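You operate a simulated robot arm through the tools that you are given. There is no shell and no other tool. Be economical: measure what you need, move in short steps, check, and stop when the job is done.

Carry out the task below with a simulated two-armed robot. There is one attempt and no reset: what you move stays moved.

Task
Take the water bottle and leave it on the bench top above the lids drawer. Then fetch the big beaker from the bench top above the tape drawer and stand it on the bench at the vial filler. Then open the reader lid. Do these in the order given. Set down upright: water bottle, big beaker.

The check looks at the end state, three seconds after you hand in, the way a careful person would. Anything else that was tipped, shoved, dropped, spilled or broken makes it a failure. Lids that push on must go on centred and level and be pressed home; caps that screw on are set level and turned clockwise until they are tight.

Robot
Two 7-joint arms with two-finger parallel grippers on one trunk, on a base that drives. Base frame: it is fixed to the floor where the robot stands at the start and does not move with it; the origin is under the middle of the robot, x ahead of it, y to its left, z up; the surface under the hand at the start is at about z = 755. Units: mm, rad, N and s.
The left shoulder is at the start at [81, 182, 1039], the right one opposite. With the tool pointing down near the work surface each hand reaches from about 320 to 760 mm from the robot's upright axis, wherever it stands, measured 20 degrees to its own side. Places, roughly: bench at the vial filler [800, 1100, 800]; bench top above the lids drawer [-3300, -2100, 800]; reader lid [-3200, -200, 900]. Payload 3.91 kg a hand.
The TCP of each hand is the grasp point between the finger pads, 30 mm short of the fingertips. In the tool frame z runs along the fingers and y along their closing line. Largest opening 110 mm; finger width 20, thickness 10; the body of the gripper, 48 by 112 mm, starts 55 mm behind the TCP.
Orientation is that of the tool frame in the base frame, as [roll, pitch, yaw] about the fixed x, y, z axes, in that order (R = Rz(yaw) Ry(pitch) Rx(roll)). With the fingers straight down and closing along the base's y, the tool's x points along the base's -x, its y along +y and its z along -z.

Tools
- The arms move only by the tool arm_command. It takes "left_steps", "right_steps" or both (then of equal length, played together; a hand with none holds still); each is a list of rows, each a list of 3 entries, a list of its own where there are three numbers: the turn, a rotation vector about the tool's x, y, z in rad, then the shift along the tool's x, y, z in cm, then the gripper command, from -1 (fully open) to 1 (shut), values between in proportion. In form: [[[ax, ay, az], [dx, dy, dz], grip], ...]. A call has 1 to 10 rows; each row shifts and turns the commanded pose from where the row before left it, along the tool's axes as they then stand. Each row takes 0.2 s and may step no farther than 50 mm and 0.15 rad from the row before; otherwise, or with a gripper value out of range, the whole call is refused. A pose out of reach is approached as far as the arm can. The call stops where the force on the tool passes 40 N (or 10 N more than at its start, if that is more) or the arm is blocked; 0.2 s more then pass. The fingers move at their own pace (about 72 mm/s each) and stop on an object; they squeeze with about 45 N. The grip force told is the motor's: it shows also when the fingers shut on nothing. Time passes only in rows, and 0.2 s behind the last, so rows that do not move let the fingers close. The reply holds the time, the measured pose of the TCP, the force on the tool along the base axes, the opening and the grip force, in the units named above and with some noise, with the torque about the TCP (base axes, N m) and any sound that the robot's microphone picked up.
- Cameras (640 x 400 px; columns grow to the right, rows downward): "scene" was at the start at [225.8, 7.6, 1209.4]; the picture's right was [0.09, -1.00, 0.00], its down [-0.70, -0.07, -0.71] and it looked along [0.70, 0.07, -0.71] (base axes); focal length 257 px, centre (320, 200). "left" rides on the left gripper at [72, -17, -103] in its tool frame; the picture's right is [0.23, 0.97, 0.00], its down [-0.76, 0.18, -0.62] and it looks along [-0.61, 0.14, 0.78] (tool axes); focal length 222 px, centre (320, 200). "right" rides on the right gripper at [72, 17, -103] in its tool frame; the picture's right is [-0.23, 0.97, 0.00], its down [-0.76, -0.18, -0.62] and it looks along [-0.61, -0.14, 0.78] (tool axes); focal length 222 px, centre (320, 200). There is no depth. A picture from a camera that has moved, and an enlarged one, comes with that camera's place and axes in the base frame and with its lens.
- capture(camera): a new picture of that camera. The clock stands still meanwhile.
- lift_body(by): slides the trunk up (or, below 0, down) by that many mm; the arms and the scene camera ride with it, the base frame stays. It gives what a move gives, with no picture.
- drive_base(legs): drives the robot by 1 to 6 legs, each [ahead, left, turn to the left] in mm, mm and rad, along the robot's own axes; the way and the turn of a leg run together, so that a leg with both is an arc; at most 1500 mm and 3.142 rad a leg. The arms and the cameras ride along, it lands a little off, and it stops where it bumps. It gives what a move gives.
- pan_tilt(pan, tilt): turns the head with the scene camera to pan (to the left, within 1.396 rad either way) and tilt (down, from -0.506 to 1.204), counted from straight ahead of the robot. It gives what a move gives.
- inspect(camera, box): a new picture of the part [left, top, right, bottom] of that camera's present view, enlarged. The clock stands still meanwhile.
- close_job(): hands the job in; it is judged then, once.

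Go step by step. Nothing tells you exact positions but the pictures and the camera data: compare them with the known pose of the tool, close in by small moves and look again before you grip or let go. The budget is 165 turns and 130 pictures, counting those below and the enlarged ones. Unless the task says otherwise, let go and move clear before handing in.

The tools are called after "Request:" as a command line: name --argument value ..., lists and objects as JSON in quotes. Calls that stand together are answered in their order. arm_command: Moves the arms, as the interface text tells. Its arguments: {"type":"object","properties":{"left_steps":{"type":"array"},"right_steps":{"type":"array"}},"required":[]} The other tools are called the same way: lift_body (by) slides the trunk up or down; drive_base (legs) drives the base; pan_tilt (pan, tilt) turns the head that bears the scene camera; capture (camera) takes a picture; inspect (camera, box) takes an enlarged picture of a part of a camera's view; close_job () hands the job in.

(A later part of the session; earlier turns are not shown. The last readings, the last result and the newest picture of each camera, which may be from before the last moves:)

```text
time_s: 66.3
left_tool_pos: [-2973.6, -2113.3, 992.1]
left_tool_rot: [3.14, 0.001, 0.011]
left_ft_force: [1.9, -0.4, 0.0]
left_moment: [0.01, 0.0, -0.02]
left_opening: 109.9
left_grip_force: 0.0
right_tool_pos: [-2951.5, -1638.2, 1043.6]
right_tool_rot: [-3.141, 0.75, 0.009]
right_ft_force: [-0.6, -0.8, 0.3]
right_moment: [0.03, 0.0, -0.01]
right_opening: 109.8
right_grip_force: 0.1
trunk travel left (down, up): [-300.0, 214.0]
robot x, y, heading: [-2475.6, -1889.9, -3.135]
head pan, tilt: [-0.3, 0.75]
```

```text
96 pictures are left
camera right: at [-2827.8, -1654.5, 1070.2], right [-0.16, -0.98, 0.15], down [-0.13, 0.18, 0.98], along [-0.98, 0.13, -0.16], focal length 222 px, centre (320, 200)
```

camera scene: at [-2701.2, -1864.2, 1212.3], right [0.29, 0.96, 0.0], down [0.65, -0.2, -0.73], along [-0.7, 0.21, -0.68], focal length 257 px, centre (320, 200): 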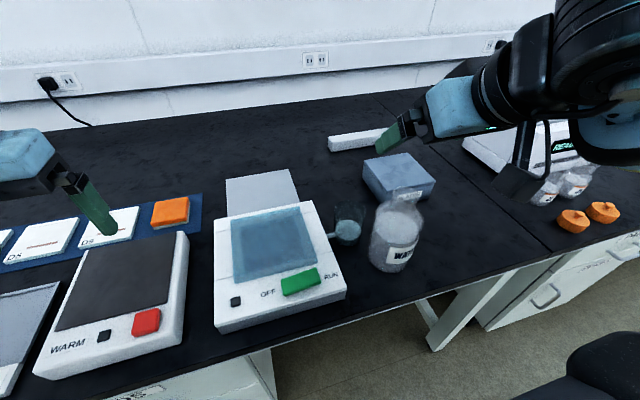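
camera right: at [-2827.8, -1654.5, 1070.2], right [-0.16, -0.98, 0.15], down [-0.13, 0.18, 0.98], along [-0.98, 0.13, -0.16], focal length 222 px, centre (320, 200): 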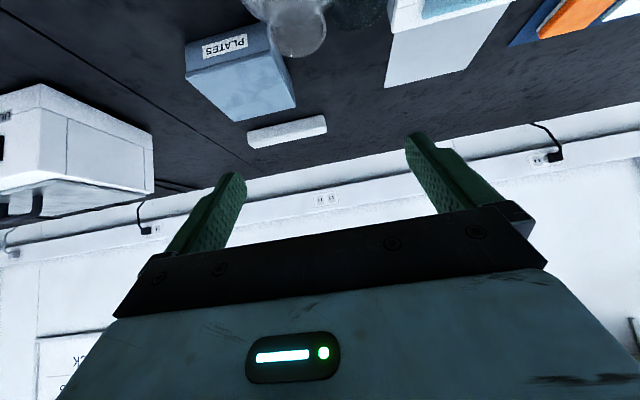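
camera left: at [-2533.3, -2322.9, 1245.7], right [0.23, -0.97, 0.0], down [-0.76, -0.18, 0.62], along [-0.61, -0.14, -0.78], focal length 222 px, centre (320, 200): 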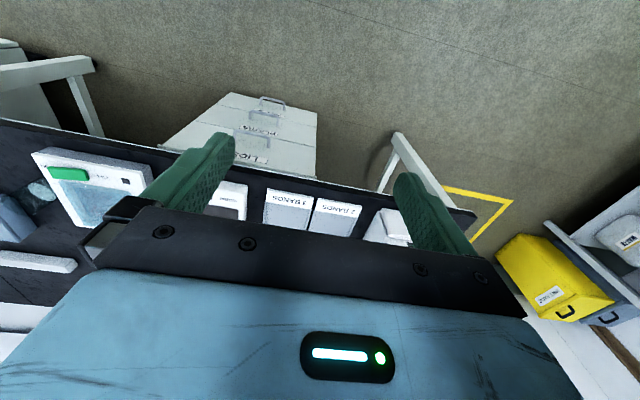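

The bottle stands free and upright. With the fingers open on either side, I'll go straight down to the neck.

Request:
arm_command --right_steps '[[[0, 0, 0], [2.6, 0, 2.4], -1], [[0, 0, 0], [2.6, 0, 2.4], -1], [[0, 0, 0], [2.6, 0, 2.4], -1], [[0, 0, 0], [0, 0, 0], -1], [[0, 0, 0], [0, 0, 0], -1]]'

Request:
capture --camera "right"

Request:
inspect --camera "scene" --box '[310, 130, 510, 290]'

```text
time_s: 67.5
left_tool_pos: [-2974.0, -2112.9, 992.8]
left_tool_rot: [3.141, -0.001, 0.009]
left_ft_force: [-0.1, -0.3, -0.1]
left_moment: [0.02, 0.01, -0.02]
left_opening: 109.8
left_grip_force: 0.0
right_tool_pos: [-2945.4, -1636.7, 938.5]
right_tool_rot: [-3.14, 0.751, 0.01]
right_ft_force: [0.4, -0.1, 0.5]
right_moment: [0.01, 0.0, 0.05]
right_opening: 109.9
right_grip_force: 0.0
trunk travel left (down, up): [-300.0, 214.0]
robot x, y, heading: [-2474.9, -1889.9, -3.134]
head pan, tilt: [-0.3, 0.75]
```

```text
95 pictures are left
camera right: at [-2821.5, -1653.2, 964.9], right [-0.16, -0.98, 0.15], down [-0.13, 0.18, 0.98], along [-0.98, 0.13, -0.16], focal length 222 px, centre (320, 200)
```

right: 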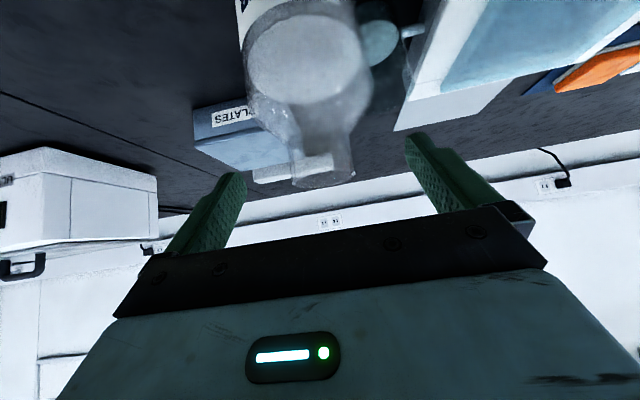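

```text
2.50 times, centred on (410, 210) of scene
camera zoom: at [-2701.3, -1864.2, 1212.3], right [0.29, 0.96, 0.0], down [0.65, -0.2, -0.73], along [-0.7, 0.21, -0.68], focal length 643 px, centre (95, 175)
```

zoom: 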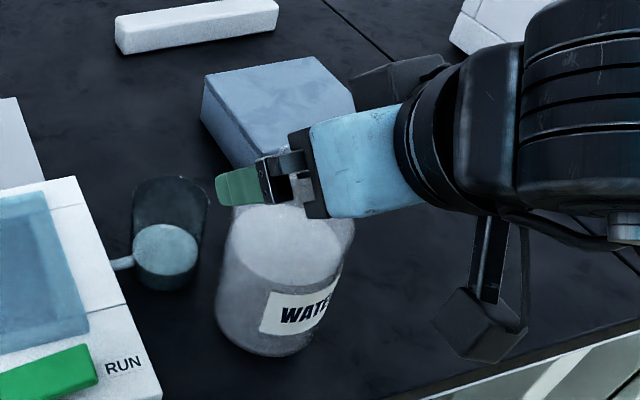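

The neck is between the fingers and the tips are just above the shoulder, so I'll close and lift slightly.

Request:
arm_command --right_steps '[[[0, 0, 0], [0, 0, 0], -0.2], [[0, 0, 0], [0, 0, 0], 0.2], [[0, 0, 0], [0, 0, 0], 0.5], [[0, 0, 0], [0, 0, 0], 1], [[0, 0, 0], [0, 0, 0], 1], [[0, 0, 0], [0, 0, 0], 1], [[0, 0, 0], [-0.7, 0, -0.7], 1], [[0, 0, 0], [-0.7, 0, -0.7], 1], [[0, 0, 0], [0, 0, 0], 1]]'

Request:
inspect --camera "scene" --box '[310, 130, 510, 290]'

```text
time_s: 69.5
left_tool_pos: [-2974.2, -2111.6, 992.8]
left_tool_rot: [-3.141, -0.001, 0.008]
left_ft_force: [0.0, 0.4, -0.8]
left_moment: [-0.02, 0.02, -0.01]
left_opening: 110.3
left_grip_force: 0.0
right_tool_pos: [-2946.4, -1637.7, 956.3]
right_tool_rot: [-3.141, 0.747, 0.008]
right_ft_force: [0.0, -0.5, -6.1]
right_moment: [0.01, -0.12, -0.02]
right_opening: 41.0
right_grip_force: 45.1
trunk travel left (down, up): [-300.0, 214.0]
robot x, y, heading: [-2477.1, -1885.8, -3.136]
head pan, tilt: [-0.3, 0.75]
```

```text
2.50 times, centred on (410, 210) of scene
camera zoom: at [-2701.8, -1864.0, 1212.2], right [0.29, 0.96, 0.0], down [0.65, -0.2, -0.73], along [-0.7, 0.21, -0.68], focal length 643 px, centre (95, 175)
```

zoom: 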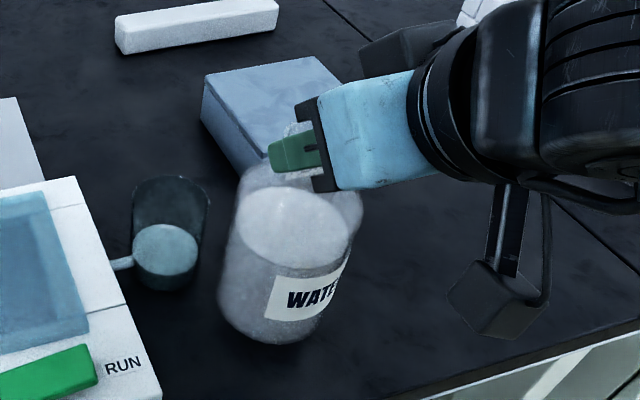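

The bottle is held again with the hand tilted. I'll lift it higher, raise the left hand too, then move the base over and turn it a little left so the right shoulder leads.

Request:
arm_command --right_steps '[[[0, 0, 0], [-2, 0, -2.2], 1], [[0, 0, 0], [-2, 0, -2.2], 1], [[0, 0, 0], [-2, 0, -2.2], 1], [[0, 0, 0], [-2, 0, -2.2], 1], [[0, 0, 0], [0, 0, 0], 1]]' --left_steps '[[[0, 0, 0], [0, 0, -3], -1], [[0, 0, 0], [0, 0, -3], -1], [[0, 0, 0], [0, 0, -3], -1], [[0, 0, 0], [0, 0, -3], -1], [[0, 0, 0], [0, 0, 0], -1]]'

Request:
drive_base --legs '[[-100, 0, 0], [0, 420, 0], [0, 0, 0.5]]'

Request:
pan_tilt --pan -0.4 --tilt 0.7

Request:
capture --camera "scene"

```text
time_s: 70.7
left_tool_pos: [-2974.9, -2111.6, 1113.1]
left_tool_rot: [-3.14, -0.001, 0.005]
left_ft_force: [-0.6, -0.7, -0.9]
left_moment: [-0.01, 0.01, -0.01]
left_opening: 109.9
left_grip_force: 0.0
right_tool_pos: [-2943.0, -1638.1, 1075.6]
right_tool_rot: [-3.139, 0.749, 0.009]
right_ft_force: [-0.1, 0.6, -7.4]
right_moment: [0.0, -0.14, -0.01]
right_opening: 40.9
right_grip_force: 44.8
trunk travel left (down, up): [-300.0, 214.0]
robot x, y, heading: [-2475.9, -1887.7, -3.126]
head pan, tilt: [-0.3, 0.75]
```

```text
time_s: 77.0
left_tool_pos: [-2700.8, -2744.8, 1112.8]
left_tool_rot: [-3.142, 0.0, 0.514]
left_ft_force: [0.2, 0.5, 0.1]
left_moment: [0.0, 0.02, -0.01]
left_opening: 110.1
left_grip_force: 0.2
right_tool_pos: [-2903.9, -2311.9, 1074.9]
right_tool_rot: [-3.141, 0.748, 0.517]
right_ft_force: [-0.1, -0.7, -8.5]
right_moment: [0.07, -0.11, 0.0]
right_opening: 41.0
right_grip_force: 44.3
trunk travel left (down, up): [-300.0, 214.0]
robot x, y, heading: [-2373.4, -2301.6, -2.625]
head pan, tilt: [-0.3, 0.75]
```

```text
time_s: 77.7
left_tool_pos: [-2701.0, -2743.9, 1112.3]
left_tool_rot: [3.14, 0.0, 0.515]
left_ft_force: [-0.1, 0.4, 0.8]
left_moment: [0.03, -0.02, 0.01]
left_opening: 110.1
left_grip_force: 0.1
right_tool_pos: [-2902.4, -2312.6, 1075.8]
right_tool_rot: [-3.14, 0.749, 0.518]
right_ft_force: [-1.1, -0.3, -7.7]
right_moment: [0.05, -0.06, -0.02]
right_opening: 40.7
right_grip_force: 45.4
trunk travel left (down, up): [-300.0, 214.0]
robot x, y, heading: [-2374.1, -2306.9, -2.627]
head pan, tilt: [-0.4, 0.7]
```

```text
92 pictures are left
camera scene: at [-2586.4, -2385.7, 1216.4], right [-0.12, 0.99, 0.0], down [0.64, 0.07, -0.76], along [-0.76, -0.09, -0.64], focal length 257 px, centre (320, 200)
```

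scene: 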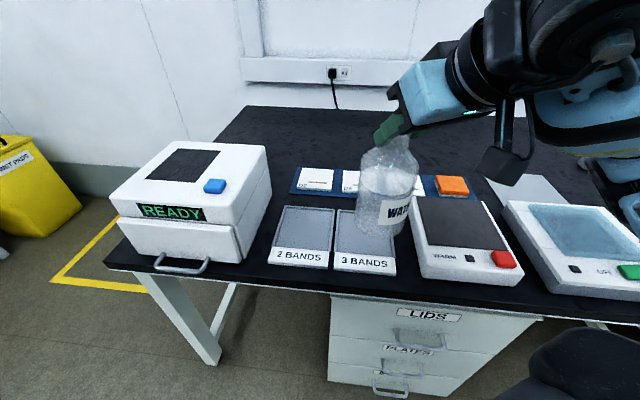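

The tray's back edge is at about x -3308, and behind it the bench is clear. My target for the bottle is (-3385, -2220). I'll move the base about 100 mm nearer, then extend the arm.

Request:
drive_base --legs '[[91, -52, 0]]'

Request:
arm_command --right_steps '[[[0, 0, 0], [-2, 0, 2.2], 1], [[0, 0, 0], [-2, 0, 2.2], 1], [[0, 0, 0], [-2, 0, 2.2], 1], [[0, 0, 0], [-2, 0, 2.2], 1], [[0, 0, 0], [0, 0, 0], 1]]'

```text
time_s: 78.9
left_tool_pos: [-2805.2, -2740.5, 1112.5]
left_tool_rot: [-3.142, 0.0, 0.512]
left_ft_force: [-0.1, -0.1, 1.0]
left_moment: [-0.01, 0.0, 0.0]
left_opening: 110.3
left_grip_force: 0.0
right_tool_pos: [-3005.1, -2309.8, 1075.4]
right_tool_rot: [-3.141, 0.748, 0.512]
right_ft_force: [-0.2, -0.4, -7.9]
right_moment: [0.06, -0.14, -0.02]
right_opening: 40.9
right_grip_force: 44.7
trunk travel left (down, up): [-300.0, 214.0]
robot x, y, heading: [-2479.1, -2301.5, -2.633]
head pan, tilt: [-0.4, 0.7]
```

```text
time_s: 80.1
left_tool_pos: [-2804.9, -2741.5, 1112.9]
left_tool_rot: [-3.141, 0.0, 0.512]
left_ft_force: [0.4, -0.1, 0.2]
left_moment: [0.0, 0.0, 0.0]
left_opening: 109.7
left_grip_force: 0.1
right_tool_pos: [-3109.2, -2366.6, 1063.5]
right_tool_rot: [-3.139, 0.749, 0.515]
right_ft_force: [0.7, 1.1, -7.7]
right_moment: [0.08, -0.11, 0.0]
right_opening: 41.0
right_grip_force: 44.9
trunk travel left (down, up): [-300.0, 214.0]
robot x, y, heading: [-2477.8, -2306.6, -2.628]
head pan, tilt: [-0.4, 0.7]
```

Request:
arm_command --right_steps '[[[0, 0, 0], [-1.68, -3.76, 1.56], 1], [[0, 0, 0], [-1.68, -3.76, 1.56], 1], [[0, 0, 0], [-1.68, -3.76, 1.56], 1], [[0, 0, 0], [-1.68, -3.76, 1.56], 1], [[0, 0, 0], [-1.68, -3.76, 1.56], 1], [[0, 0, 0], [-1.68, -3.76, 1.56], 1], [[0, 0, 0], [-1.68, -3.76, 1.56], 1], [[0, 0, 0], [0, 0, 0], 1]]'

Request:
capture --camera "scene"

Request:
capture --camera "right"

```text
time_s: 81.9
left_tool_pos: [-2805.3, -2740.3, 1112.6]
left_tool_rot: [-3.141, -0.001, 0.512]
left_ft_force: [0.0, 0.3, 0.2]
left_moment: [-0.01, -0.03, -0.01]
left_opening: 110.2
left_grip_force: 0.2
right_tool_pos: [-3341.7, -2235.0, 1064.3]
right_tool_rot: [3.141, 0.749, 0.514]
right_ft_force: [-0.3, 0.0, -8.5]
right_moment: [0.06, -0.08, 0.01]
right_opening: 40.6
right_grip_force: 45.0
right hand out of reach, approached as far as the arm can: row 7
trunk travel left (down, up): [-300.0, 214.0]
robot x, y, heading: [-2477.3, -2300.3, -2.629]
head pan, tilt: [-0.4, 0.7]
```

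```text
91 pictures are left
camera scene: at [-2689.9, -2383.5, 1216.3], right [-0.11, 0.99, 0.0], down [0.64, 0.07, -0.76], along [-0.76, -0.09, -0.64], focal length 257 px, centre (320, 200)
```

scene: 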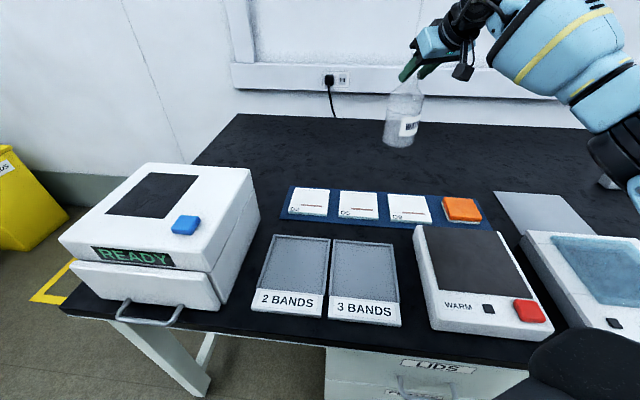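

```text
90 pictures are left
camera right: at [-3226.4, -2190.9, 1090.1], right [0.33, -0.93, 0.15], down [-0.2, 0.09, 0.97], along [-0.92, -0.36, -0.16], focal length 222 px, centre (320, 200)
```

right: 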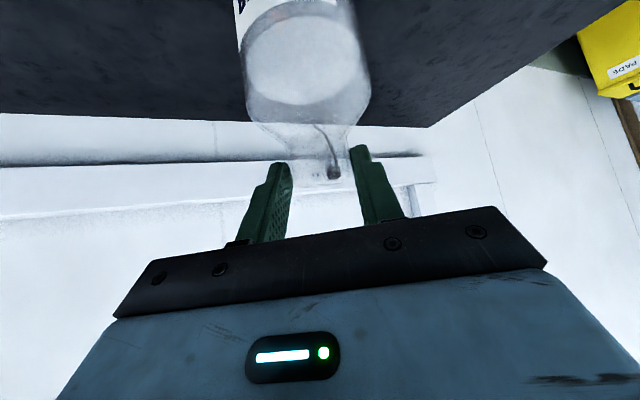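

The hand reached x -3342 while high up, and lowering should give a little more reach. I'll lower 70 mm and check the position.

Request:
arm_command --right_steps '[[[0, 0, 0], [1.36, 0, 1.46], 1], [[0, 0, 0], [1.36, 0, 1.46], 1], [[0, 0, 0], [1.36, 0, 1.46], 1], [[0, 0, 0], [0.68, 0, 0.73], 1], [[0, 0, 0], [0, 0, 0], 1]]'

```text
time_s: 83.1
left_tool_pos: [-2803.9, -2740.3, 1112.8]
left_tool_rot: [-3.141, -0.001, 0.512]
left_ft_force: [0.9, -0.3, -0.8]
left_moment: [0.03, 0.02, 0.0]
left_opening: 110.2
left_grip_force: 0.1
right_tool_pos: [-3341.0, -2237.9, 995.1]
right_tool_rot: [-3.139, 0.749, 0.513]
right_ft_force: [-0.6, 0.5, -7.6]
right_moment: [0.04, -0.11, 0.02]
right_opening: 40.8
right_grip_force: 44.4
trunk travel left (down, up): [-300.0, 214.0]
robot x, y, heading: [-2476.7, -2303.7, -2.628]
head pan, tilt: [-0.4, 0.7]
```

Request:
arm_command --right_steps '[[[0, 0, 0], [-0.95, -0.75, 0.88], 1], [[0, 0, 0], [-0.95, -0.75, 0.88], 1], [[0, 0, 0], [0, 0, 0], 1]]'

Request:
capture --camera "scene"

```text
time_s: 83.9
left_tool_pos: [-2805.5, -2741.5, 1113.4]
left_tool_rot: [-3.141, -0.001, 0.512]
left_ft_force: [-0.6, -0.3, 0.1]
left_moment: [0.02, 0.0, -0.02]
left_opening: 110.2
left_grip_force: 0.1
right_tool_pos: [-3357.2, -2237.3, 993.2]
right_tool_rot: [-3.139, 0.748, 0.513]
right_ft_force: [0.4, -0.3, -7.6]
right_moment: [0.03, -0.11, 0.0]
right_opening: 40.7
right_grip_force: 45.2
right hand out of reach, approached as far as the arm can: row 2
trunk travel left (down, up): [-300.0, 214.0]
robot x, y, heading: [-2478.3, -2304.8, -2.628]
head pan, tilt: [-0.4, 0.7]
```

```text
89 pictures are left
camera scene: at [-2689.9, -2383.7, 1216.3], right [-0.11, 0.99, 0.0], down [0.64, 0.07, -0.76], along [-0.76, -0.09, -0.64], focal length 257 px, centre (320, 200)
```

scene: 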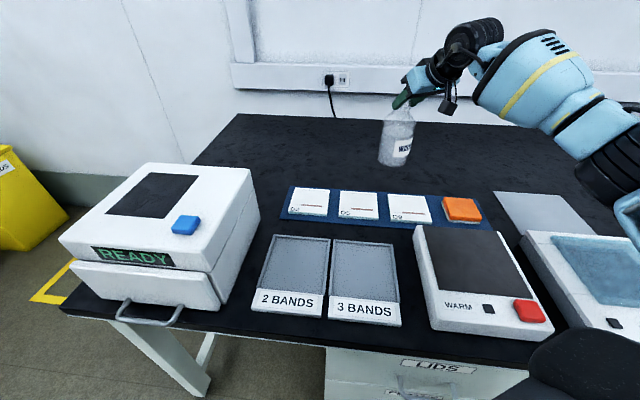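

The bottle centre is about (-3363, -2240), which clears the tray by roughly 25 mm. I'll lower to just above contact.

Request:
arm_command --right_steps '[[[0, 0, 0], [1.02, 0, 1.1], 1], [[0, 0, 0], [1.02, 0, 1.1], 1], [[0, 0, 0], [1.02, 0, 1.1], 1], [[0, 0, 0], [0, 0, 0], 1]]'

Request:
inspect --camera "scene" --box '[320, 80, 520, 230]'

```text
time_s: 84.9
left_tool_pos: [-2805.3, -2740.7, 1113.5]
left_tool_rot: [3.142, -0.002, 0.512]
left_ft_force: [0.1, -0.1, -0.2]
left_moment: [0.05, 0.02, 0.01]
left_opening: 110.3
left_grip_force: 0.1
right_tool_pos: [-3356.5, -2238.9, 949.4]
right_tool_rot: [-3.141, 0.749, 0.513]
right_ft_force: [0.3, 0.0, -7.7]
right_moment: [0.03, -0.16, 0.01]
right_opening: 40.9
right_grip_force: 45.4
trunk travel left (down, up): [-300.0, 214.0]
robot x, y, heading: [-2477.2, -2303.2, -2.63]
head pan, tilt: [-0.4, 0.7]
```

```text
2.67 times, centred on (420, 155) of scene
camera zoom: at [-2689.7, -2383.7, 1216.4], right [-0.11, 0.99, 0.0], down [0.64, 0.07, -0.76], along [-0.76, -0.09, -0.64], focal length 686 px, centre (53, 320)
```

zoom: 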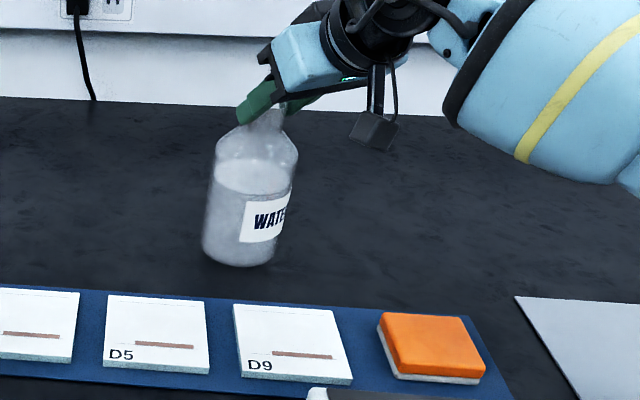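

The bottle hangs upright, and its base is still about 11 mm up. I'll lower it slowly until it touches.

Request:
arm_command --right_steps '[[[0, 0, 0], [0.54, 0, 0.58], 1], [[0, 0, 0], [0.14, 0, 0.14], 1], [[0, 0, 0], [0.1, 0, 0.1], 1], [[0, 0, 0], [0, 0, 0], 1]]'

```text
time_s: 85.9
left_tool_pos: [-2804.6, -2741.1, 1111.9]
left_tool_rot: [-3.139, 0.0, 0.513]
left_ft_force: [0.6, 0.0, -0.3]
left_moment: [0.03, 0.01, 0.0]
left_opening: 110.0
left_grip_force: 0.0
right_tool_pos: [-3356.7, -2237.8, 938.5]
right_tool_rot: [-3.14, 0.749, 0.514]
right_ft_force: [0.0, -0.5, -5.5]
right_moment: [-0.07, -0.09, 0.02]
right_opening: 40.9
right_grip_force: 44.6
trunk travel left (down, up): [-300.0, 214.0]
robot x, y, heading: [-2480.2, -2307.3, -2.63]
head pan, tilt: [-0.4, 0.7]
```

Request:
arm_command --right_steps '[[[0, 0, 0], [0.1, 0, 0.1], 1], [[0, 0, 0], [0, 0, 0], 1]]'

Request:
inspect --camera "scene" --box '[320, 80, 520, 230]'

```text
time_s: 86.5
left_tool_pos: [-2805.3, -2739.1, 1113.2]
left_tool_rot: [3.141, 0.002, 0.513]
left_ft_force: [-0.5, -0.5, 0.6]
left_moment: [0.02, -0.03, 0.02]
left_opening: 109.9
left_grip_force: 0.2
right_tool_pos: [-3356.3, -2237.6, 938.8]
right_tool_rot: [-3.141, 0.752, 0.513]
right_ft_force: [-2.0, 2.6, 0.2]
right_moment: [0.01, 0.1, -0.05]
right_opening: 40.9
right_grip_force: 45.1
trunk travel left (down, up): [-300.0, 214.0]
robot x, y, heading: [-2480.6, -2302.3, -2.63]
head pan, tilt: [-0.4, 0.7]
```

```text
2.67 times, centred on (420, 155) of scene
camera zoom: at [-2689.1, -2383.4, 1216.6], right [-0.11, 0.99, 0.0], down [0.64, 0.07, -0.76], along [-0.76, -0.09, -0.64], focal length 686 px, centre (53, 320)
```

zoom: 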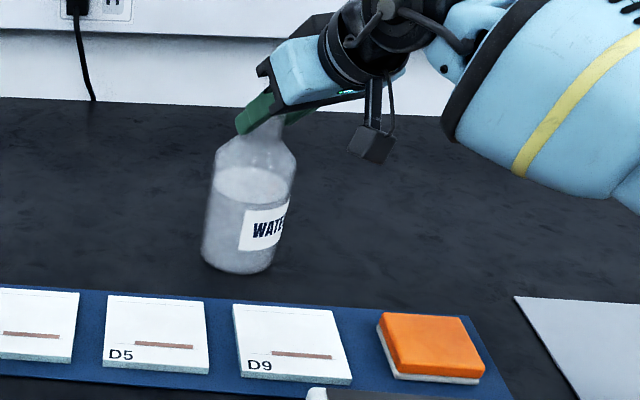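

The bench now carries the bottle's weight. I'll open, withdraw along the fingers and then rise.

Request:
arm_command --right_steps '[[[0, 0, 0], [0, 0, 0], 0.2], [[0, 0, 0], [0, 0, 0], -0.4], [[0, 0, 0], [0, 0, 0], -1], [[0, 0, 0], [0, 0, 0], -1], [[0, 0, 0], [-1.36, 0, -1.46], -1], [[0, 0, 0], [-1.36, 0, -1.46], -1], [[0, 0, 0], [-2, 0, -2.2], -1], [[0, 0, 0], [-2, 0, -2.2], -1], [[0, 0, 0], [0, 0, -4], -1], [[0, 0, 0], [0, 0, -4], -1]]'

Request:
arm_command --right_steps '[[[0, 0.15, 0], [2, 0, -3], -1], [[0, 0.15, 0], [2, 0, -3], -1], [[0, 0.15, 0], [2, 0, -3], -1], [[0, 0.15, 0], [3, 0, -2], -1], [[0, 0.15, 0], [3, 0, -2], -1], [[0, 0, 0], [0, 0, 0], -1]]'

Request:
capture --camera "scene"

```text
time_s: 88.7
left_tool_pos: [-2803.1, -2740.0, 1111.9]
left_tool_rot: [3.141, 0.002, 0.512]
left_ft_force: [-0.6, 0.3, 0.4]
left_moment: [0.0, 0.01, -0.01]
left_opening: 109.9
left_grip_force: 0.0
right_tool_pos: [-3307.5, -2210.3, 1097.3]
right_tool_rot: [-3.14, 0.748, 0.515]
right_ft_force: [0.7, -0.5, -0.4]
right_moment: [-0.02, 0.04, -0.05]
right_opening: 110.0
right_grip_force: 0.1
trunk travel left (down, up): [-300.0, 214.0]
robot x, y, heading: [-2475.2, -2305.0, -2.627]
head pan, tilt: [-0.4, 0.7]
```

```text
time_s: 90.1
left_tool_pos: [-2804.0, -2741.3, 1113.3]
left_tool_rot: [3.139, 0.002, 0.512]
left_ft_force: [-0.3, -0.5, 0.4]
left_moment: [-0.02, 0.04, 0.03]
left_opening: 110.0
left_grip_force: 0.0
right_tool_pos: [-3174.2, -2136.6, 1146.4]
right_tool_rot: [3.141, 0.001, 0.512]
right_ft_force: [0.2, -0.1, 0.5]
right_moment: [-0.02, -0.02, -0.02]
right_opening: 109.8
right_grip_force: 0.2
right hand out of reach, approached as far as the arm can: row 5
trunk travel left (down, up): [-300.0, 214.0]
robot x, y, heading: [-2478.4, -2301.5, -2.629]
head pan, tilt: [-0.4, 0.7]
```

```text
86 pictures are left
camera scene: at [-2689.0, -2383.1, 1216.5], right [-0.11, 0.99, 0.0], down [0.64, 0.07, -0.76], along [-0.76, -0.09, -0.64], focal length 257 px, centre (320, 200)
```

scene: 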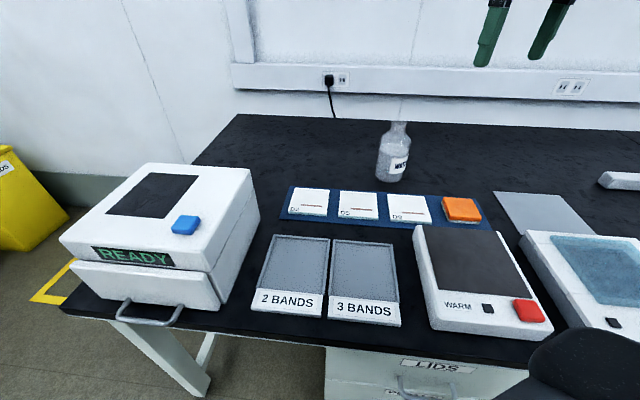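

The bottle stands free, upright and clear, above the lids drawer. Now I'll retract the right hand, back off and look for the tape drawer and the big beaker.

Request:
arm_command --right_steps '[[[0, 0, 0], [4.5, 1, 0], -1], [[0, 0, 0], [4.5, 1, 0], -1], [[0, 0, 0], [4.5, 1, 0], -1], [[0, 0, 0], [4.5, 1, 0], -1], [[0, 0, 0], [4.5, 1, 0], -1], [[0, 0, 0], [0, 0, 0], -1]]'

Request:
drive_base --legs '[[-700, 0, 0], [0, 0, -1.0]]'

Request:
pan_tilt --pan -0.1 --tilt 0.35

Request:
capture --camera "scene"

```text
time_s: 91.5
left_tool_pos: [-2805.0, -2740.3, 1112.9]
left_tool_rot: [3.141, -0.001, 0.512]
left_ft_force: [-0.9, -0.5, -0.4]
left_moment: [-0.02, -0.02, 0.01]
left_opening: 110.1
left_grip_force: 0.1
right_tool_pos: [-2987.8, -2138.7, 1062.1]
right_tool_rot: [-3.141, 0.001, 0.512]
right_ft_force: [-0.4, -0.4, -0.5]
right_moment: [0.01, -0.04, 0.03]
right_opening: 109.9
right_grip_force: 0.1
right hand out of reach, approached as far as the arm can: row 1, 2, 3, 4, 5
trunk travel left (down, up): [-300.0, 214.0]
robot x, y, heading: [-2475.6, -2303.5, -2.627]
head pan, tilt: [-0.4, 0.7]
```

```text
time_s: 97.8
left_tool_pos: [-2412.5, -1932.2, 1113.8]
left_tool_rot: [3.141, 0.0, -0.481]
left_ft_force: [-0.1, -0.2, -0.3]
left_moment: [-0.04, 0.03, -0.05]
left_opening: 110.1
left_grip_force: 0.1
right_tool_pos: [-2007.7, -1449.3, 1061.2]
right_tool_rot: [3.14, 0.002, -0.48]
right_ft_force: [-0.2, 0.0, -0.3]
right_moment: [0.02, -0.01, -0.04]
right_opening: 110.0
right_grip_force: 0.1
trunk travel left (down, up): [-300.0, 214.0]
robot x, y, heading: [-1869.6, -1965.3, 2.656]
head pan, tilt: [-0.4, 0.7]
```

```text
time_s: 98.6
left_tool_pos: [-2412.4, -1931.1, 1113.7]
left_tool_rot: [-3.14, 0.0, -0.482]
left_ft_force: [-0.4, 0.2, 0.1]
left_moment: [-0.02, -0.03, 0.0]
left_opening: 110.3
left_grip_force: 0.0
right_tool_pos: [-2008.0, -1449.4, 1062.5]
right_tool_rot: [-3.141, 0.002, -0.481]
right_ft_force: [0.0, 0.0, 0.4]
right_moment: [0.0, -0.02, 0.02]
right_opening: 110.0
right_grip_force: 0.2
trunk travel left (down, up): [-300.0, 214.0]
robot x, y, heading: [-1870.9, -1965.4, 2.658]
head pan, tilt: [-0.099, 0.351]
```

```text
85 pictures are left
camera scene: at [-2074.2, -1847.5, 1247.8], right [0.55, 0.84, 0.0], down [0.29, -0.19, -0.94], along [-0.78, 0.52, -0.34], focal length 257 px, centre (320, 200)
```

scene: 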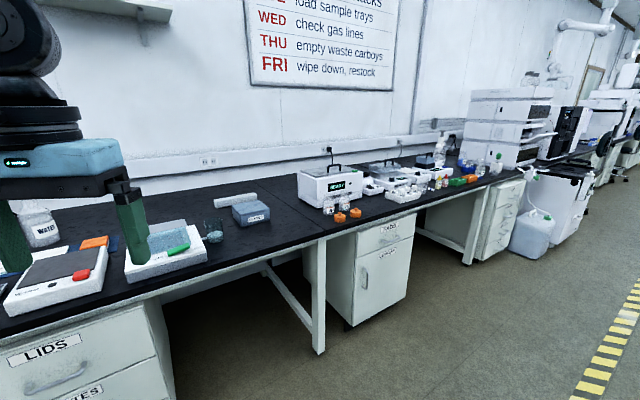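

Request:
inspect --camera "scene" --box '[290, 100, 560, 290]'

```text
2.11 times, centred on (425, 195) of scene
camera zoom: at [-2074.2, -1847.5, 1247.8], right [0.55, 0.84, 0.0], down [0.29, -0.19, -0.94], along [-0.78, 0.52, -0.34], focal length 542 px, centre (99, 210)
```

zoom: 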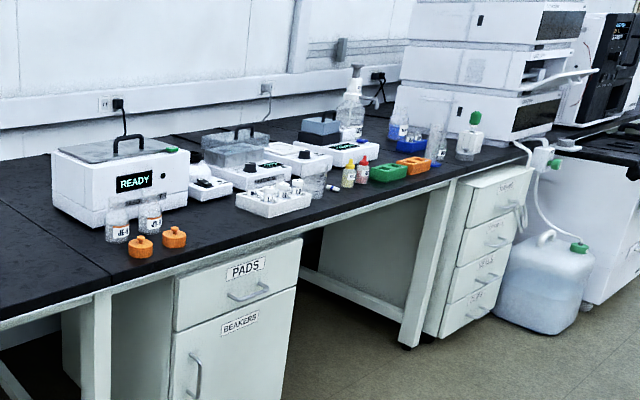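

The next cabinet, near y -300, has four drawers whose labels I can't read. I'll drive along the bench to it.

Request:
drive_base --legs '[[0, 0, 0.485], [0, -1350, 0]]'

Request:
pan_tilt --pan -0.3 --tilt 0.35

Request:
capture --camera "scene"

```text
time_s: 112.0
left_tool_pos: [-2367.3, -845.0, 1113.3]
left_tool_rot: [3.141, 0.001, -0.008]
left_ft_force: [-0.5, -0.1, 0.0]
left_moment: [-0.01, 0.01, 0.03]
left_opening: 110.3
left_grip_force: 0.1
right_tool_pos: [-2228.2, -231.5, 1061.5]
right_tool_rot: [-3.14, 0.003, -0.007]
right_ft_force: [0.3, -0.2, 0.2]
right_moment: [0.01, -0.02, -0.01]
right_opening: 110.3
right_grip_force: 0.0
trunk travel left (down, up): [-300.0, 214.0]
robot x, y, heading: [-1858.2, -632.4, 3.132]
head pan, tilt: [-0.099, 0.351]
```

```text
time_s: 112.7
left_tool_pos: [-2367.0, -845.0, 1112.9]
left_tool_rot: [-3.14, 0.001, -0.009]
left_ft_force: [0.1, -0.4, 0.0]
left_moment: [0.01, 0.0, -0.02]
left_opening: 110.0
left_grip_force: 0.2
right_tool_pos: [-2227.5, -232.7, 1062.5]
right_tool_rot: [-3.141, 0.003, -0.007]
right_ft_force: [-0.4, 0.0, -0.5]
right_moment: [0.02, -0.01, 0.0]
right_opening: 109.8
right_grip_force: 0.1
trunk travel left (down, up): [-300.0, 214.0]
robot x, y, heading: [-1868.1, -628.2, 3.137]
head pan, tilt: [-0.3, 0.351]
```

```text
83 pictures are left
camera scene: at [-2100.9, -598.8, 1247.9], right [0.3, 0.95, 0.0], down [0.33, -0.1, -0.94], along [-0.89, 0.28, -0.34], focal length 257 px, centre (320, 200)
```

scene: 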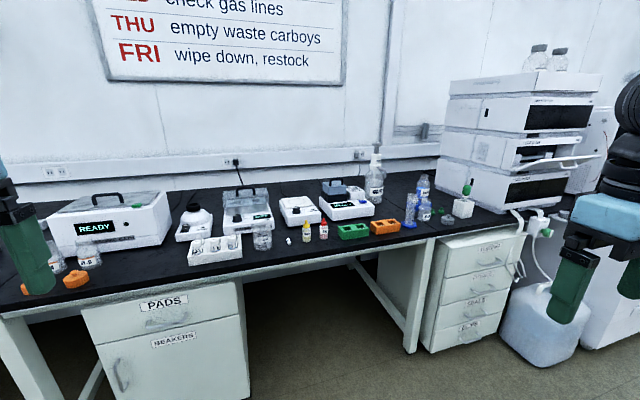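

Request:
inspect --camera "scene" --box '[420, 160, 540, 360]'

Request:
inspect --camera "scene" --box '[160, 140, 480, 280]'

```text
2.00 times, centred on (480, 260) of scene
camera zoom: at [-2100.9, -598.8, 1247.9], right [0.3, 0.95, 0.0], down [0.33, -0.1, -0.94], along [-0.89, 0.28, -0.34], focal length 515 px, centre (0, 80)
```

zoom: 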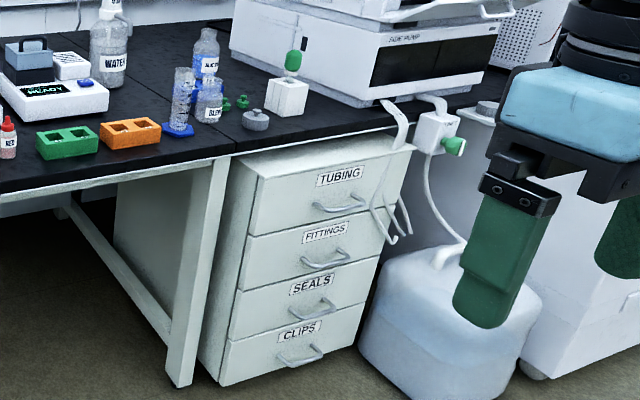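

```text
2.00 times, centred on (320, 210) of scene
camera zoom: at [-2100.9, -598.8, 1247.9], right [0.3, 0.95, 0.0], down [0.33, -0.1, -0.94], along [-0.89, 0.28, -0.34], focal length 515 px, centre (320, 180)
```

zoom: 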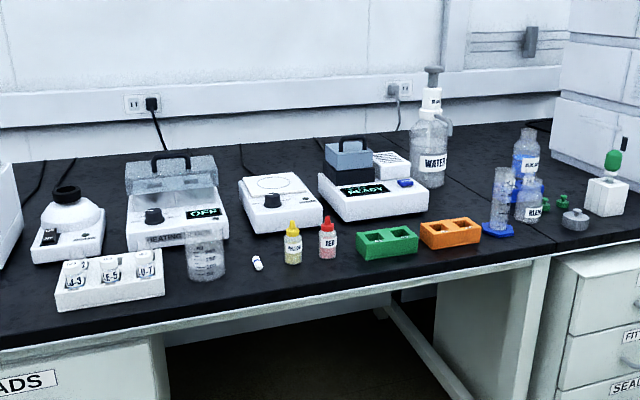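

The drawers here are TUBING, FITTINGS, SEALS and CLIPS, so there's no tape drawer on this side. The reader is probably the READY device near y -300. I'll turn to the first bench and look for the tape drawer there.

Request:
drive_base --legs '[[0, 0, 3.14], [500, 300, 0]]'

Request:
pan_tilt --pan 0.5 --tilt 0.25

Request:
capture --camera "scene"

Request:
pan_tilt --pan -0.4 --tilt 0.25

Request:
capture --camera "scene"

```text
time_s: 123.4
left_tool_pos: [-871.0, -99.3, 1113.0]
left_tool_rot: [-3.141, -0.002, -3.138]
left_ft_force: [-0.6, 0.0, 0.6]
left_moment: [-0.02, -0.01, 0.01]
left_opening: 109.9
left_grip_force: 0.2
right_tool_pos: [-1004.7, -713.6, 1061.7]
right_tool_rot: [3.141, 0.003, -3.138]
right_ft_force: [-1.1, 0.1, 0.3]
right_moment: [0.0, 0.02, 0.0]
right_opening: 110.1
right_grip_force: 0.1
trunk travel left (down, up): [-300.0, 214.0]
robot x, y, heading: [-1368.4, -325.7, 0.007]
head pan, tilt: [-0.3, 0.351]
```

```text
time_s: 124.5
left_tool_pos: [-870.8, -98.2, 1112.8]
left_tool_rot: [-3.14, 0.002, -3.137]
left_ft_force: [1.1, -0.3, -0.3]
left_moment: [-0.02, -0.01, -0.01]
left_opening: 110.1
left_grip_force: 0.0
right_tool_pos: [-1003.4, -713.9, 1061.7]
right_tool_rot: [-3.14, 0.001, -3.136]
right_ft_force: [-0.6, -0.3, -0.4]
right_moment: [-0.01, -0.01, 0.01]
right_opening: 110.0
right_grip_force: 0.0
trunk travel left (down, up): [-300.0, 214.0]
robot x, y, heading: [-1372.3, -320.2, 0.008]
head pan, tilt: [0.499, 0.25]
```

```text
80 pictures are left
camera scene: at [-1142.8, -276.0, 1257.4], right [0.48, -0.88, 0.0], down [-0.22, -0.12, -0.97], along [0.85, 0.47, -0.25], focal length 257 px, centre (320, 200)
```

scene: 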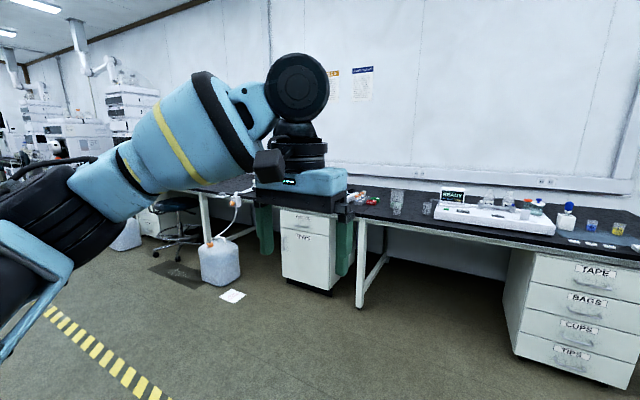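

```text
time_s: 125.7
left_tool_pos: [-870.9, -98.4, 1113.7]
left_tool_rot: [-3.141, 0.001, -3.137]
left_ft_force: [0.0, -0.4, 0.4]
left_moment: [0.0, -0.01, 0.0]
left_opening: 110.2
left_grip_force: 0.0
right_tool_pos: [-1004.2, -714.0, 1060.7]
right_tool_rot: [3.141, 0.001, -3.135]
right_ft_force: [0.2, -0.5, 0.3]
right_moment: [-0.04, -0.01, -0.02]
right_opening: 109.8
right_grip_force: 0.1
trunk travel left (down, up): [-300.0, 214.0]
robot x, y, heading: [-1368.0, -317.1, 0.004]
head pan, tilt: [-0.4, 0.25]
```

```text
79 pictures are left
camera scene: at [-1138.5, -356.9, 1257.4], right [-0.38, -0.92, 0.0], down [-0.23, 0.09, -0.97], along [0.89, -0.37, -0.25], focal length 257 px, centre (320, 200)
```

scene: 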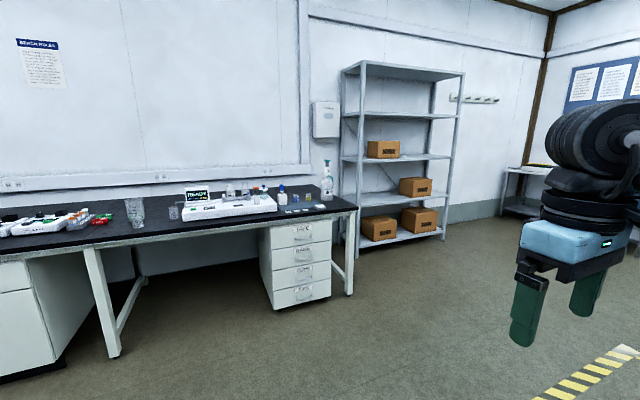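

The TAPE drawer is at the right end of the first bench, near y -800. I'll drive there and look at what stands above it.

Request:
drive_base --legs '[[1050, -520, 0]]'

Request:
pan_tilt --pan 0.0 --tilt 0.55

Request:
capture --camera "scene"

```text
time_s: 131.6
left_tool_pos: [168.5, -611.7, 1113.4]
left_tool_rot: [3.141, 0.001, -3.134]
left_ft_force: [0.3, -0.5, 0.2]
left_moment: [-0.01, -0.01, -0.03]
left_opening: 110.2
left_grip_force: 0.1
right_tool_pos: [38.1, -1227.6, 1060.8]
right_tool_rot: [3.141, 0.002, -3.133]
right_ft_force: [0.1, -0.4, 0.1]
right_moment: [0.02, -0.02, 0.01]
right_opening: 109.9
right_grip_force: 0.0
trunk travel left (down, up): [-300.0, 214.0]
robot x, y, heading: [-330.2, -833.8, 0.008]
head pan, tilt: [-0.4, 0.25]
```

```text
time_s: 132.5
left_tool_pos: [167.7, -610.8, 1113.2]
left_tool_rot: [-3.141, 0.002, -3.135]
left_ft_force: [-0.3, 0.1, 0.0]
left_moment: [-0.02, 0.0, 0.0]
left_opening: 110.0
left_grip_force: 0.1
right_tool_pos: [37.6, -1227.1, 1061.4]
right_tool_rot: [-3.141, 0.001, -3.134]
right_ft_force: [-0.1, 0.1, -0.2]
right_moment: [0.01, 0.03, 0.03]
right_opening: 110.0
right_grip_force: 0.0
trunk travel left (down, up): [-300.0, 214.0]
robot x, y, heading: [-328.8, -838.0, 0.007]
head pan, tilt: [0.0, 0.55]
```

```text
78 pictures are left
camera scene: at [-94.5, -834.6, 1229.7], right [0.01, -1.0, 0.0], down [-0.52, 0.0, -0.85], along [0.85, 0.01, -0.52], focal length 257 px, centre (320, 200)
```

scene: 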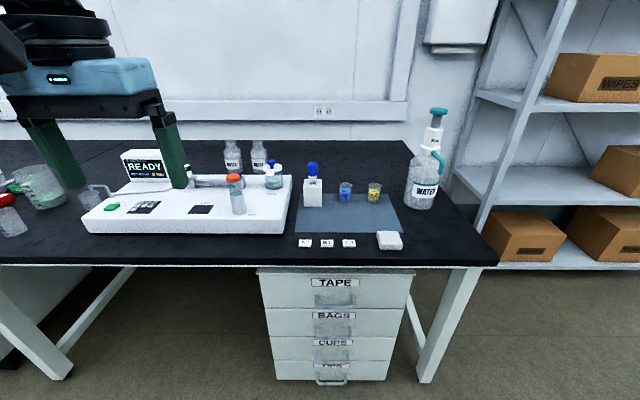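

Request:
inspect --camera "scene" --box '[220, 130, 460, 270]'

Request:
inspect --camera "scene" --box '[0, 120, 240, 260]'

```text
2.67 times, centred on (340, 200) of scene
camera zoom: at [-94.5, -834.6, 1229.7], right [0.01, -1.0, 0.0], down [-0.52, 0.0, -0.85], along [0.85, 0.01, -0.52], focal length 686 px, centre (267, 200)
```

zoom: 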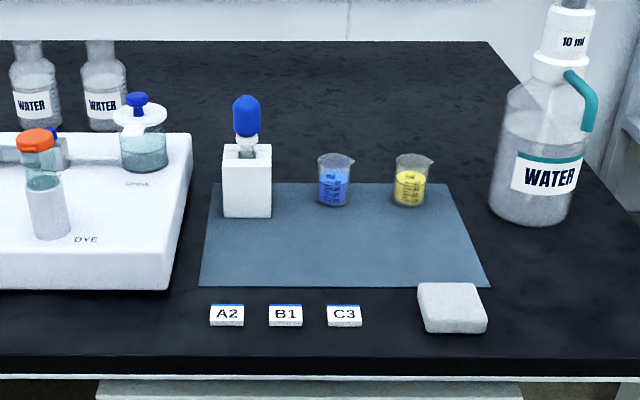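

```text
2.67 times, centred on (120, 190) of scene
camera zoom: at [-94.5, -834.6, 1229.7], right [0.01, -1.0, 0.0], down [-0.52, 0.0, -0.85], along [0.85, 0.01, -0.52], focal length 686 px, centre (853, 227)
```

zoom: 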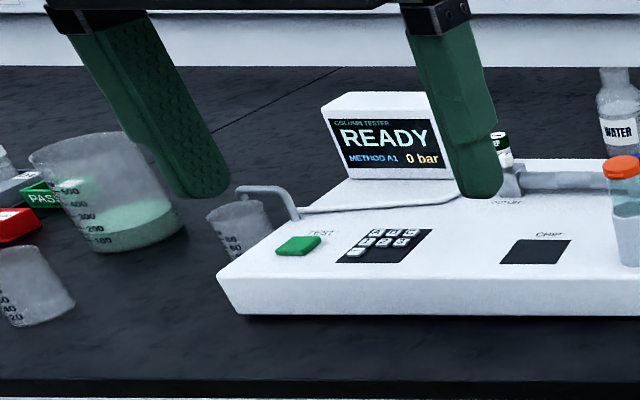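

There's no big beaker right above the drawer, only two small dye beakers. The 500 ml beaker with green liquid, at about (645, 97), stands on this same bench section, whose only drawer unit is the TAPE one. Let me check the neighbouring cabinet's labels to be sure while moving over.

Request:
drive_base --legs '[[0, 770, 0]]'

Request:
pan_tilt --pan 0.3 --tilt 0.5

Request:
capture --camera "scene"

```text
time_s: 139.7
left_tool_pos: [161.4, 168.3, 1112.3]
left_tool_rot: [3.141, 0.002, -3.132]
left_ft_force: [-0.7, 0.1, -0.2]
left_moment: [0.01, 0.03, 0.01]
left_opening: 109.8
left_grip_force: 0.0
right_tool_pos: [32.2, -446.5, 1060.6]
right_tool_rot: [-3.142, 0.003, -3.13]
right_ft_force: [-0.4, 0.1, -0.7]
right_moment: [0.0, 0.03, -0.01]
right_opening: 110.1
right_grip_force: 0.0
trunk travel left (down, up): [-300.0, 214.0]
robot x, y, heading: [-337.2, -60.0, 0.011]
head pan, tilt: [0.0, 0.55]
```

```text
time_s: 140.5
left_tool_pos: [159.0, 168.4, 1113.4]
left_tool_rot: [-3.14, 0.001, -3.134]
left_ft_force: [-0.6, -0.3, -0.5]
left_moment: [-0.04, -0.01, -0.01]
left_opening: 110.0
left_grip_force: 0.0
right_tool_pos: [31.7, -447.9, 1060.7]
right_tool_rot: [-3.141, 0.002, -3.131]
right_ft_force: [-0.3, 0.6, -0.2]
right_moment: [0.02, 0.0, 0.01]
right_opening: 110.0
right_grip_force: 0.0
trunk travel left (down, up): [-300.0, 214.0]
robot x, y, heading: [-338.6, -61.5, 0.01]
head pan, tilt: [0.3, 0.499]
```

```text
75 pictures are left
camera scene: at [-104.8, -28.8, 1234.2], right [0.3, -0.95, 0.0], down [-0.46, -0.15, -0.88], along [0.84, 0.27, -0.48], focal length 257 px, centre (320, 200)
```

scene: 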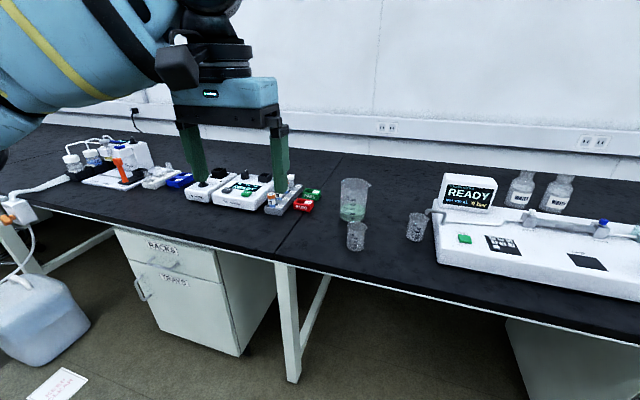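

The neighbour is RACKS/TRAYS, so the 500 ml beaker is on the tape section. I'll turn the left hand a quarter turn so that it closes along x, away from the spout, and drive up.

Request:
arm_command --left_steps '[[[0, 0, 0.15], [0, 0, 0], -1], [[0, 0, 0.15], [0, 0, 0], -1], [[0, 0, 0.15], [0, 0, 0], -1], [[0, 0, 0.15], [0, 0, 0], -1], [[0, 0, 0.15], [0, 0, 0], -1], [[0, 0, 0.15], [0, 0, 0], -1], [[0, 0, 0.15], [0, 0, 0], -1], [[0, 0, 0.15], [0, 0, 0], -1], [[0, 0, 0.15], [0, 0, 0], -1], [[0, 0, 0.15], [0, 0, 0], -1]]'

Request:
drive_base --legs '[[330, 0, 0]]'

Request:
pan_tilt --pan 0.1 --tilt 0.75

Request:
capture --camera "scene"

Request:
capture --camera "left"

```text
time_s: 142.7
left_tool_pos: [160.9, 168.9, 1111.9]
left_tool_rot: [3.14, 0.0, 1.65]
left_ft_force: [0.2, -0.5, -0.1]
left_moment: [-0.01, -0.01, 0.03]
left_opening: 110.0
left_grip_force: 0.0
right_tool_pos: [30.4, -447.2, 1061.0]
right_tool_rot: [3.141, 0.002, -3.13]
right_ft_force: [-0.2, -0.1, -0.5]
right_moment: [0.0, 0.02, 0.01]
right_opening: 109.6
right_grip_force: 0.1
trunk travel left (down, up): [-300.0, 214.0]
robot x, y, heading: [-334.8, -55.4, 0.013]
head pan, tilt: [0.3, 0.499]
```

```text
time_s: 144.9
left_tool_pos: [493.2, 174.6, 1112.5]
left_tool_rot: [-3.141, 0.0, 1.655]
left_ft_force: [-0.1, 1.6, 0.1]
left_moment: [-0.01, -0.01, -0.04]
left_opening: 110.2
left_grip_force: 0.1
right_tool_pos: [366.0, -442.0, 1061.3]
right_tool_rot: [3.141, 0.001, -3.129]
right_ft_force: [0.0, 0.2, 1.0]
right_moment: [0.0, -0.01, 0.02]
right_opening: 110.1
right_grip_force: 0.0
trunk travel left (down, up): [-300.0, 214.0]
robot x, y, heading: [-2.9, -55.0, 0.011]
head pan, tilt: [0.3, 0.499]
```

```text
time_s: 145.7
left_tool_pos: [494.1, 174.7, 1113.2]
left_tool_rot: [3.14, 0.0, 1.654]
left_ft_force: [0.2, -0.5, -0.1]
left_moment: [0.01, 0.0, 0.01]
left_opening: 110.2
left_grip_force: 0.0
right_tool_pos: [365.9, -442.5, 1062.3]
right_tool_rot: [3.141, 0.001, -3.126]
right_ft_force: [0.1, -0.6, -0.3]
right_moment: [-0.01, 0.0, 0.03]
right_opening: 110.1
right_grip_force: 0.2
trunk travel left (down, up): [-300.0, 214.0]
robot x, y, heading: [0.9, -55.6, 0.012]
head pan, tilt: [0.099, 0.75]
```

```text
74 pictures are left
camera scene: at [224.6, -42.9, 1212.4], right [0.11, -0.99, 0.0], down [-0.68, -0.08, -0.73], along [0.73, 0.08, -0.68], focal length 257 px, centre (320, 200)
```

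scene: 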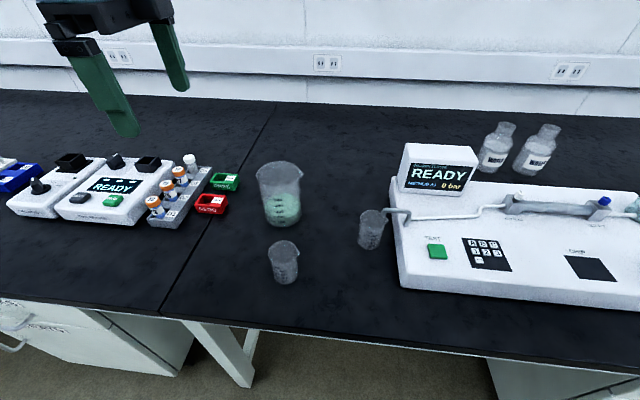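

```text
73 pictures are left
camera left: at [470.0, 245.0, 1217.2], right [0.95, 0.31, 0.0], down [0.24, -0.74, 0.62], along [0.19, -0.59, -0.78], focal length 222 px, centre (320, 200)
```

left: 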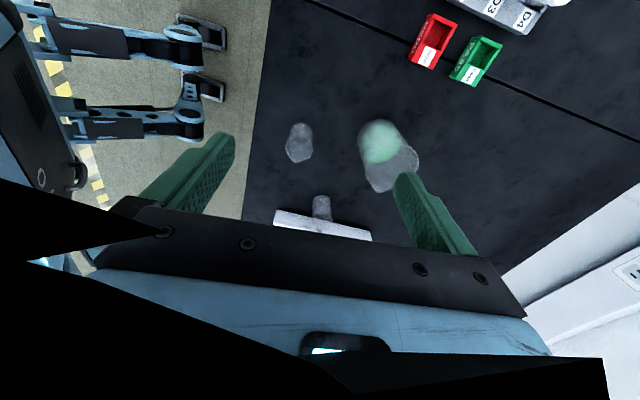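

Request:
inspect --camera "scene" --box '[230, 140, 350, 250]'

Request:
inspect --camera "left" --box '[330, 100, 450, 210]'

```text
3.64 times, centred on (290, 195) of scene
camera zoom: at [224.6, -42.9, 1212.4], right [0.11, -0.99, 0.0], down [-0.68, -0.08, -0.73], along [0.73, 0.08, -0.68], focal length 936 px, centre (429, 218)
```

zoom: 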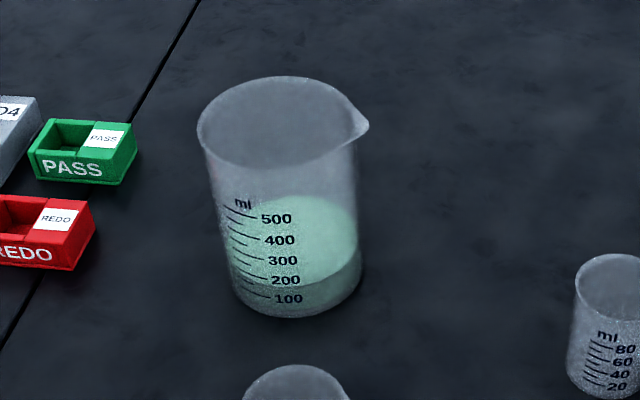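

```text
3.64 times, centred on (390, 155) of left
camera zoom: at [470.0, 245.0, 1217.2], right [0.95, 0.31, 0.0], down [0.24, -0.74, 0.62], along [0.19, -0.59, -0.78], focal length 808 px, centre (66, 364)
```

zoom: 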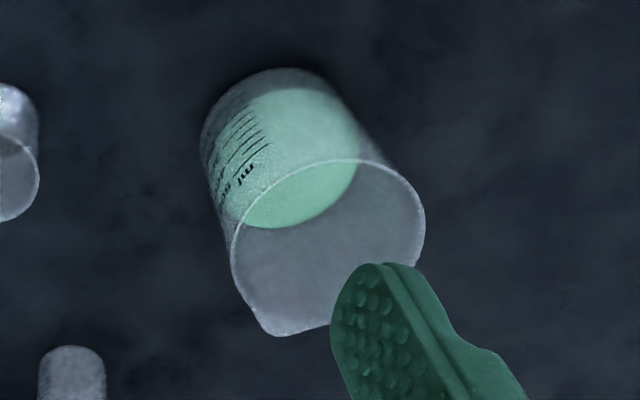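

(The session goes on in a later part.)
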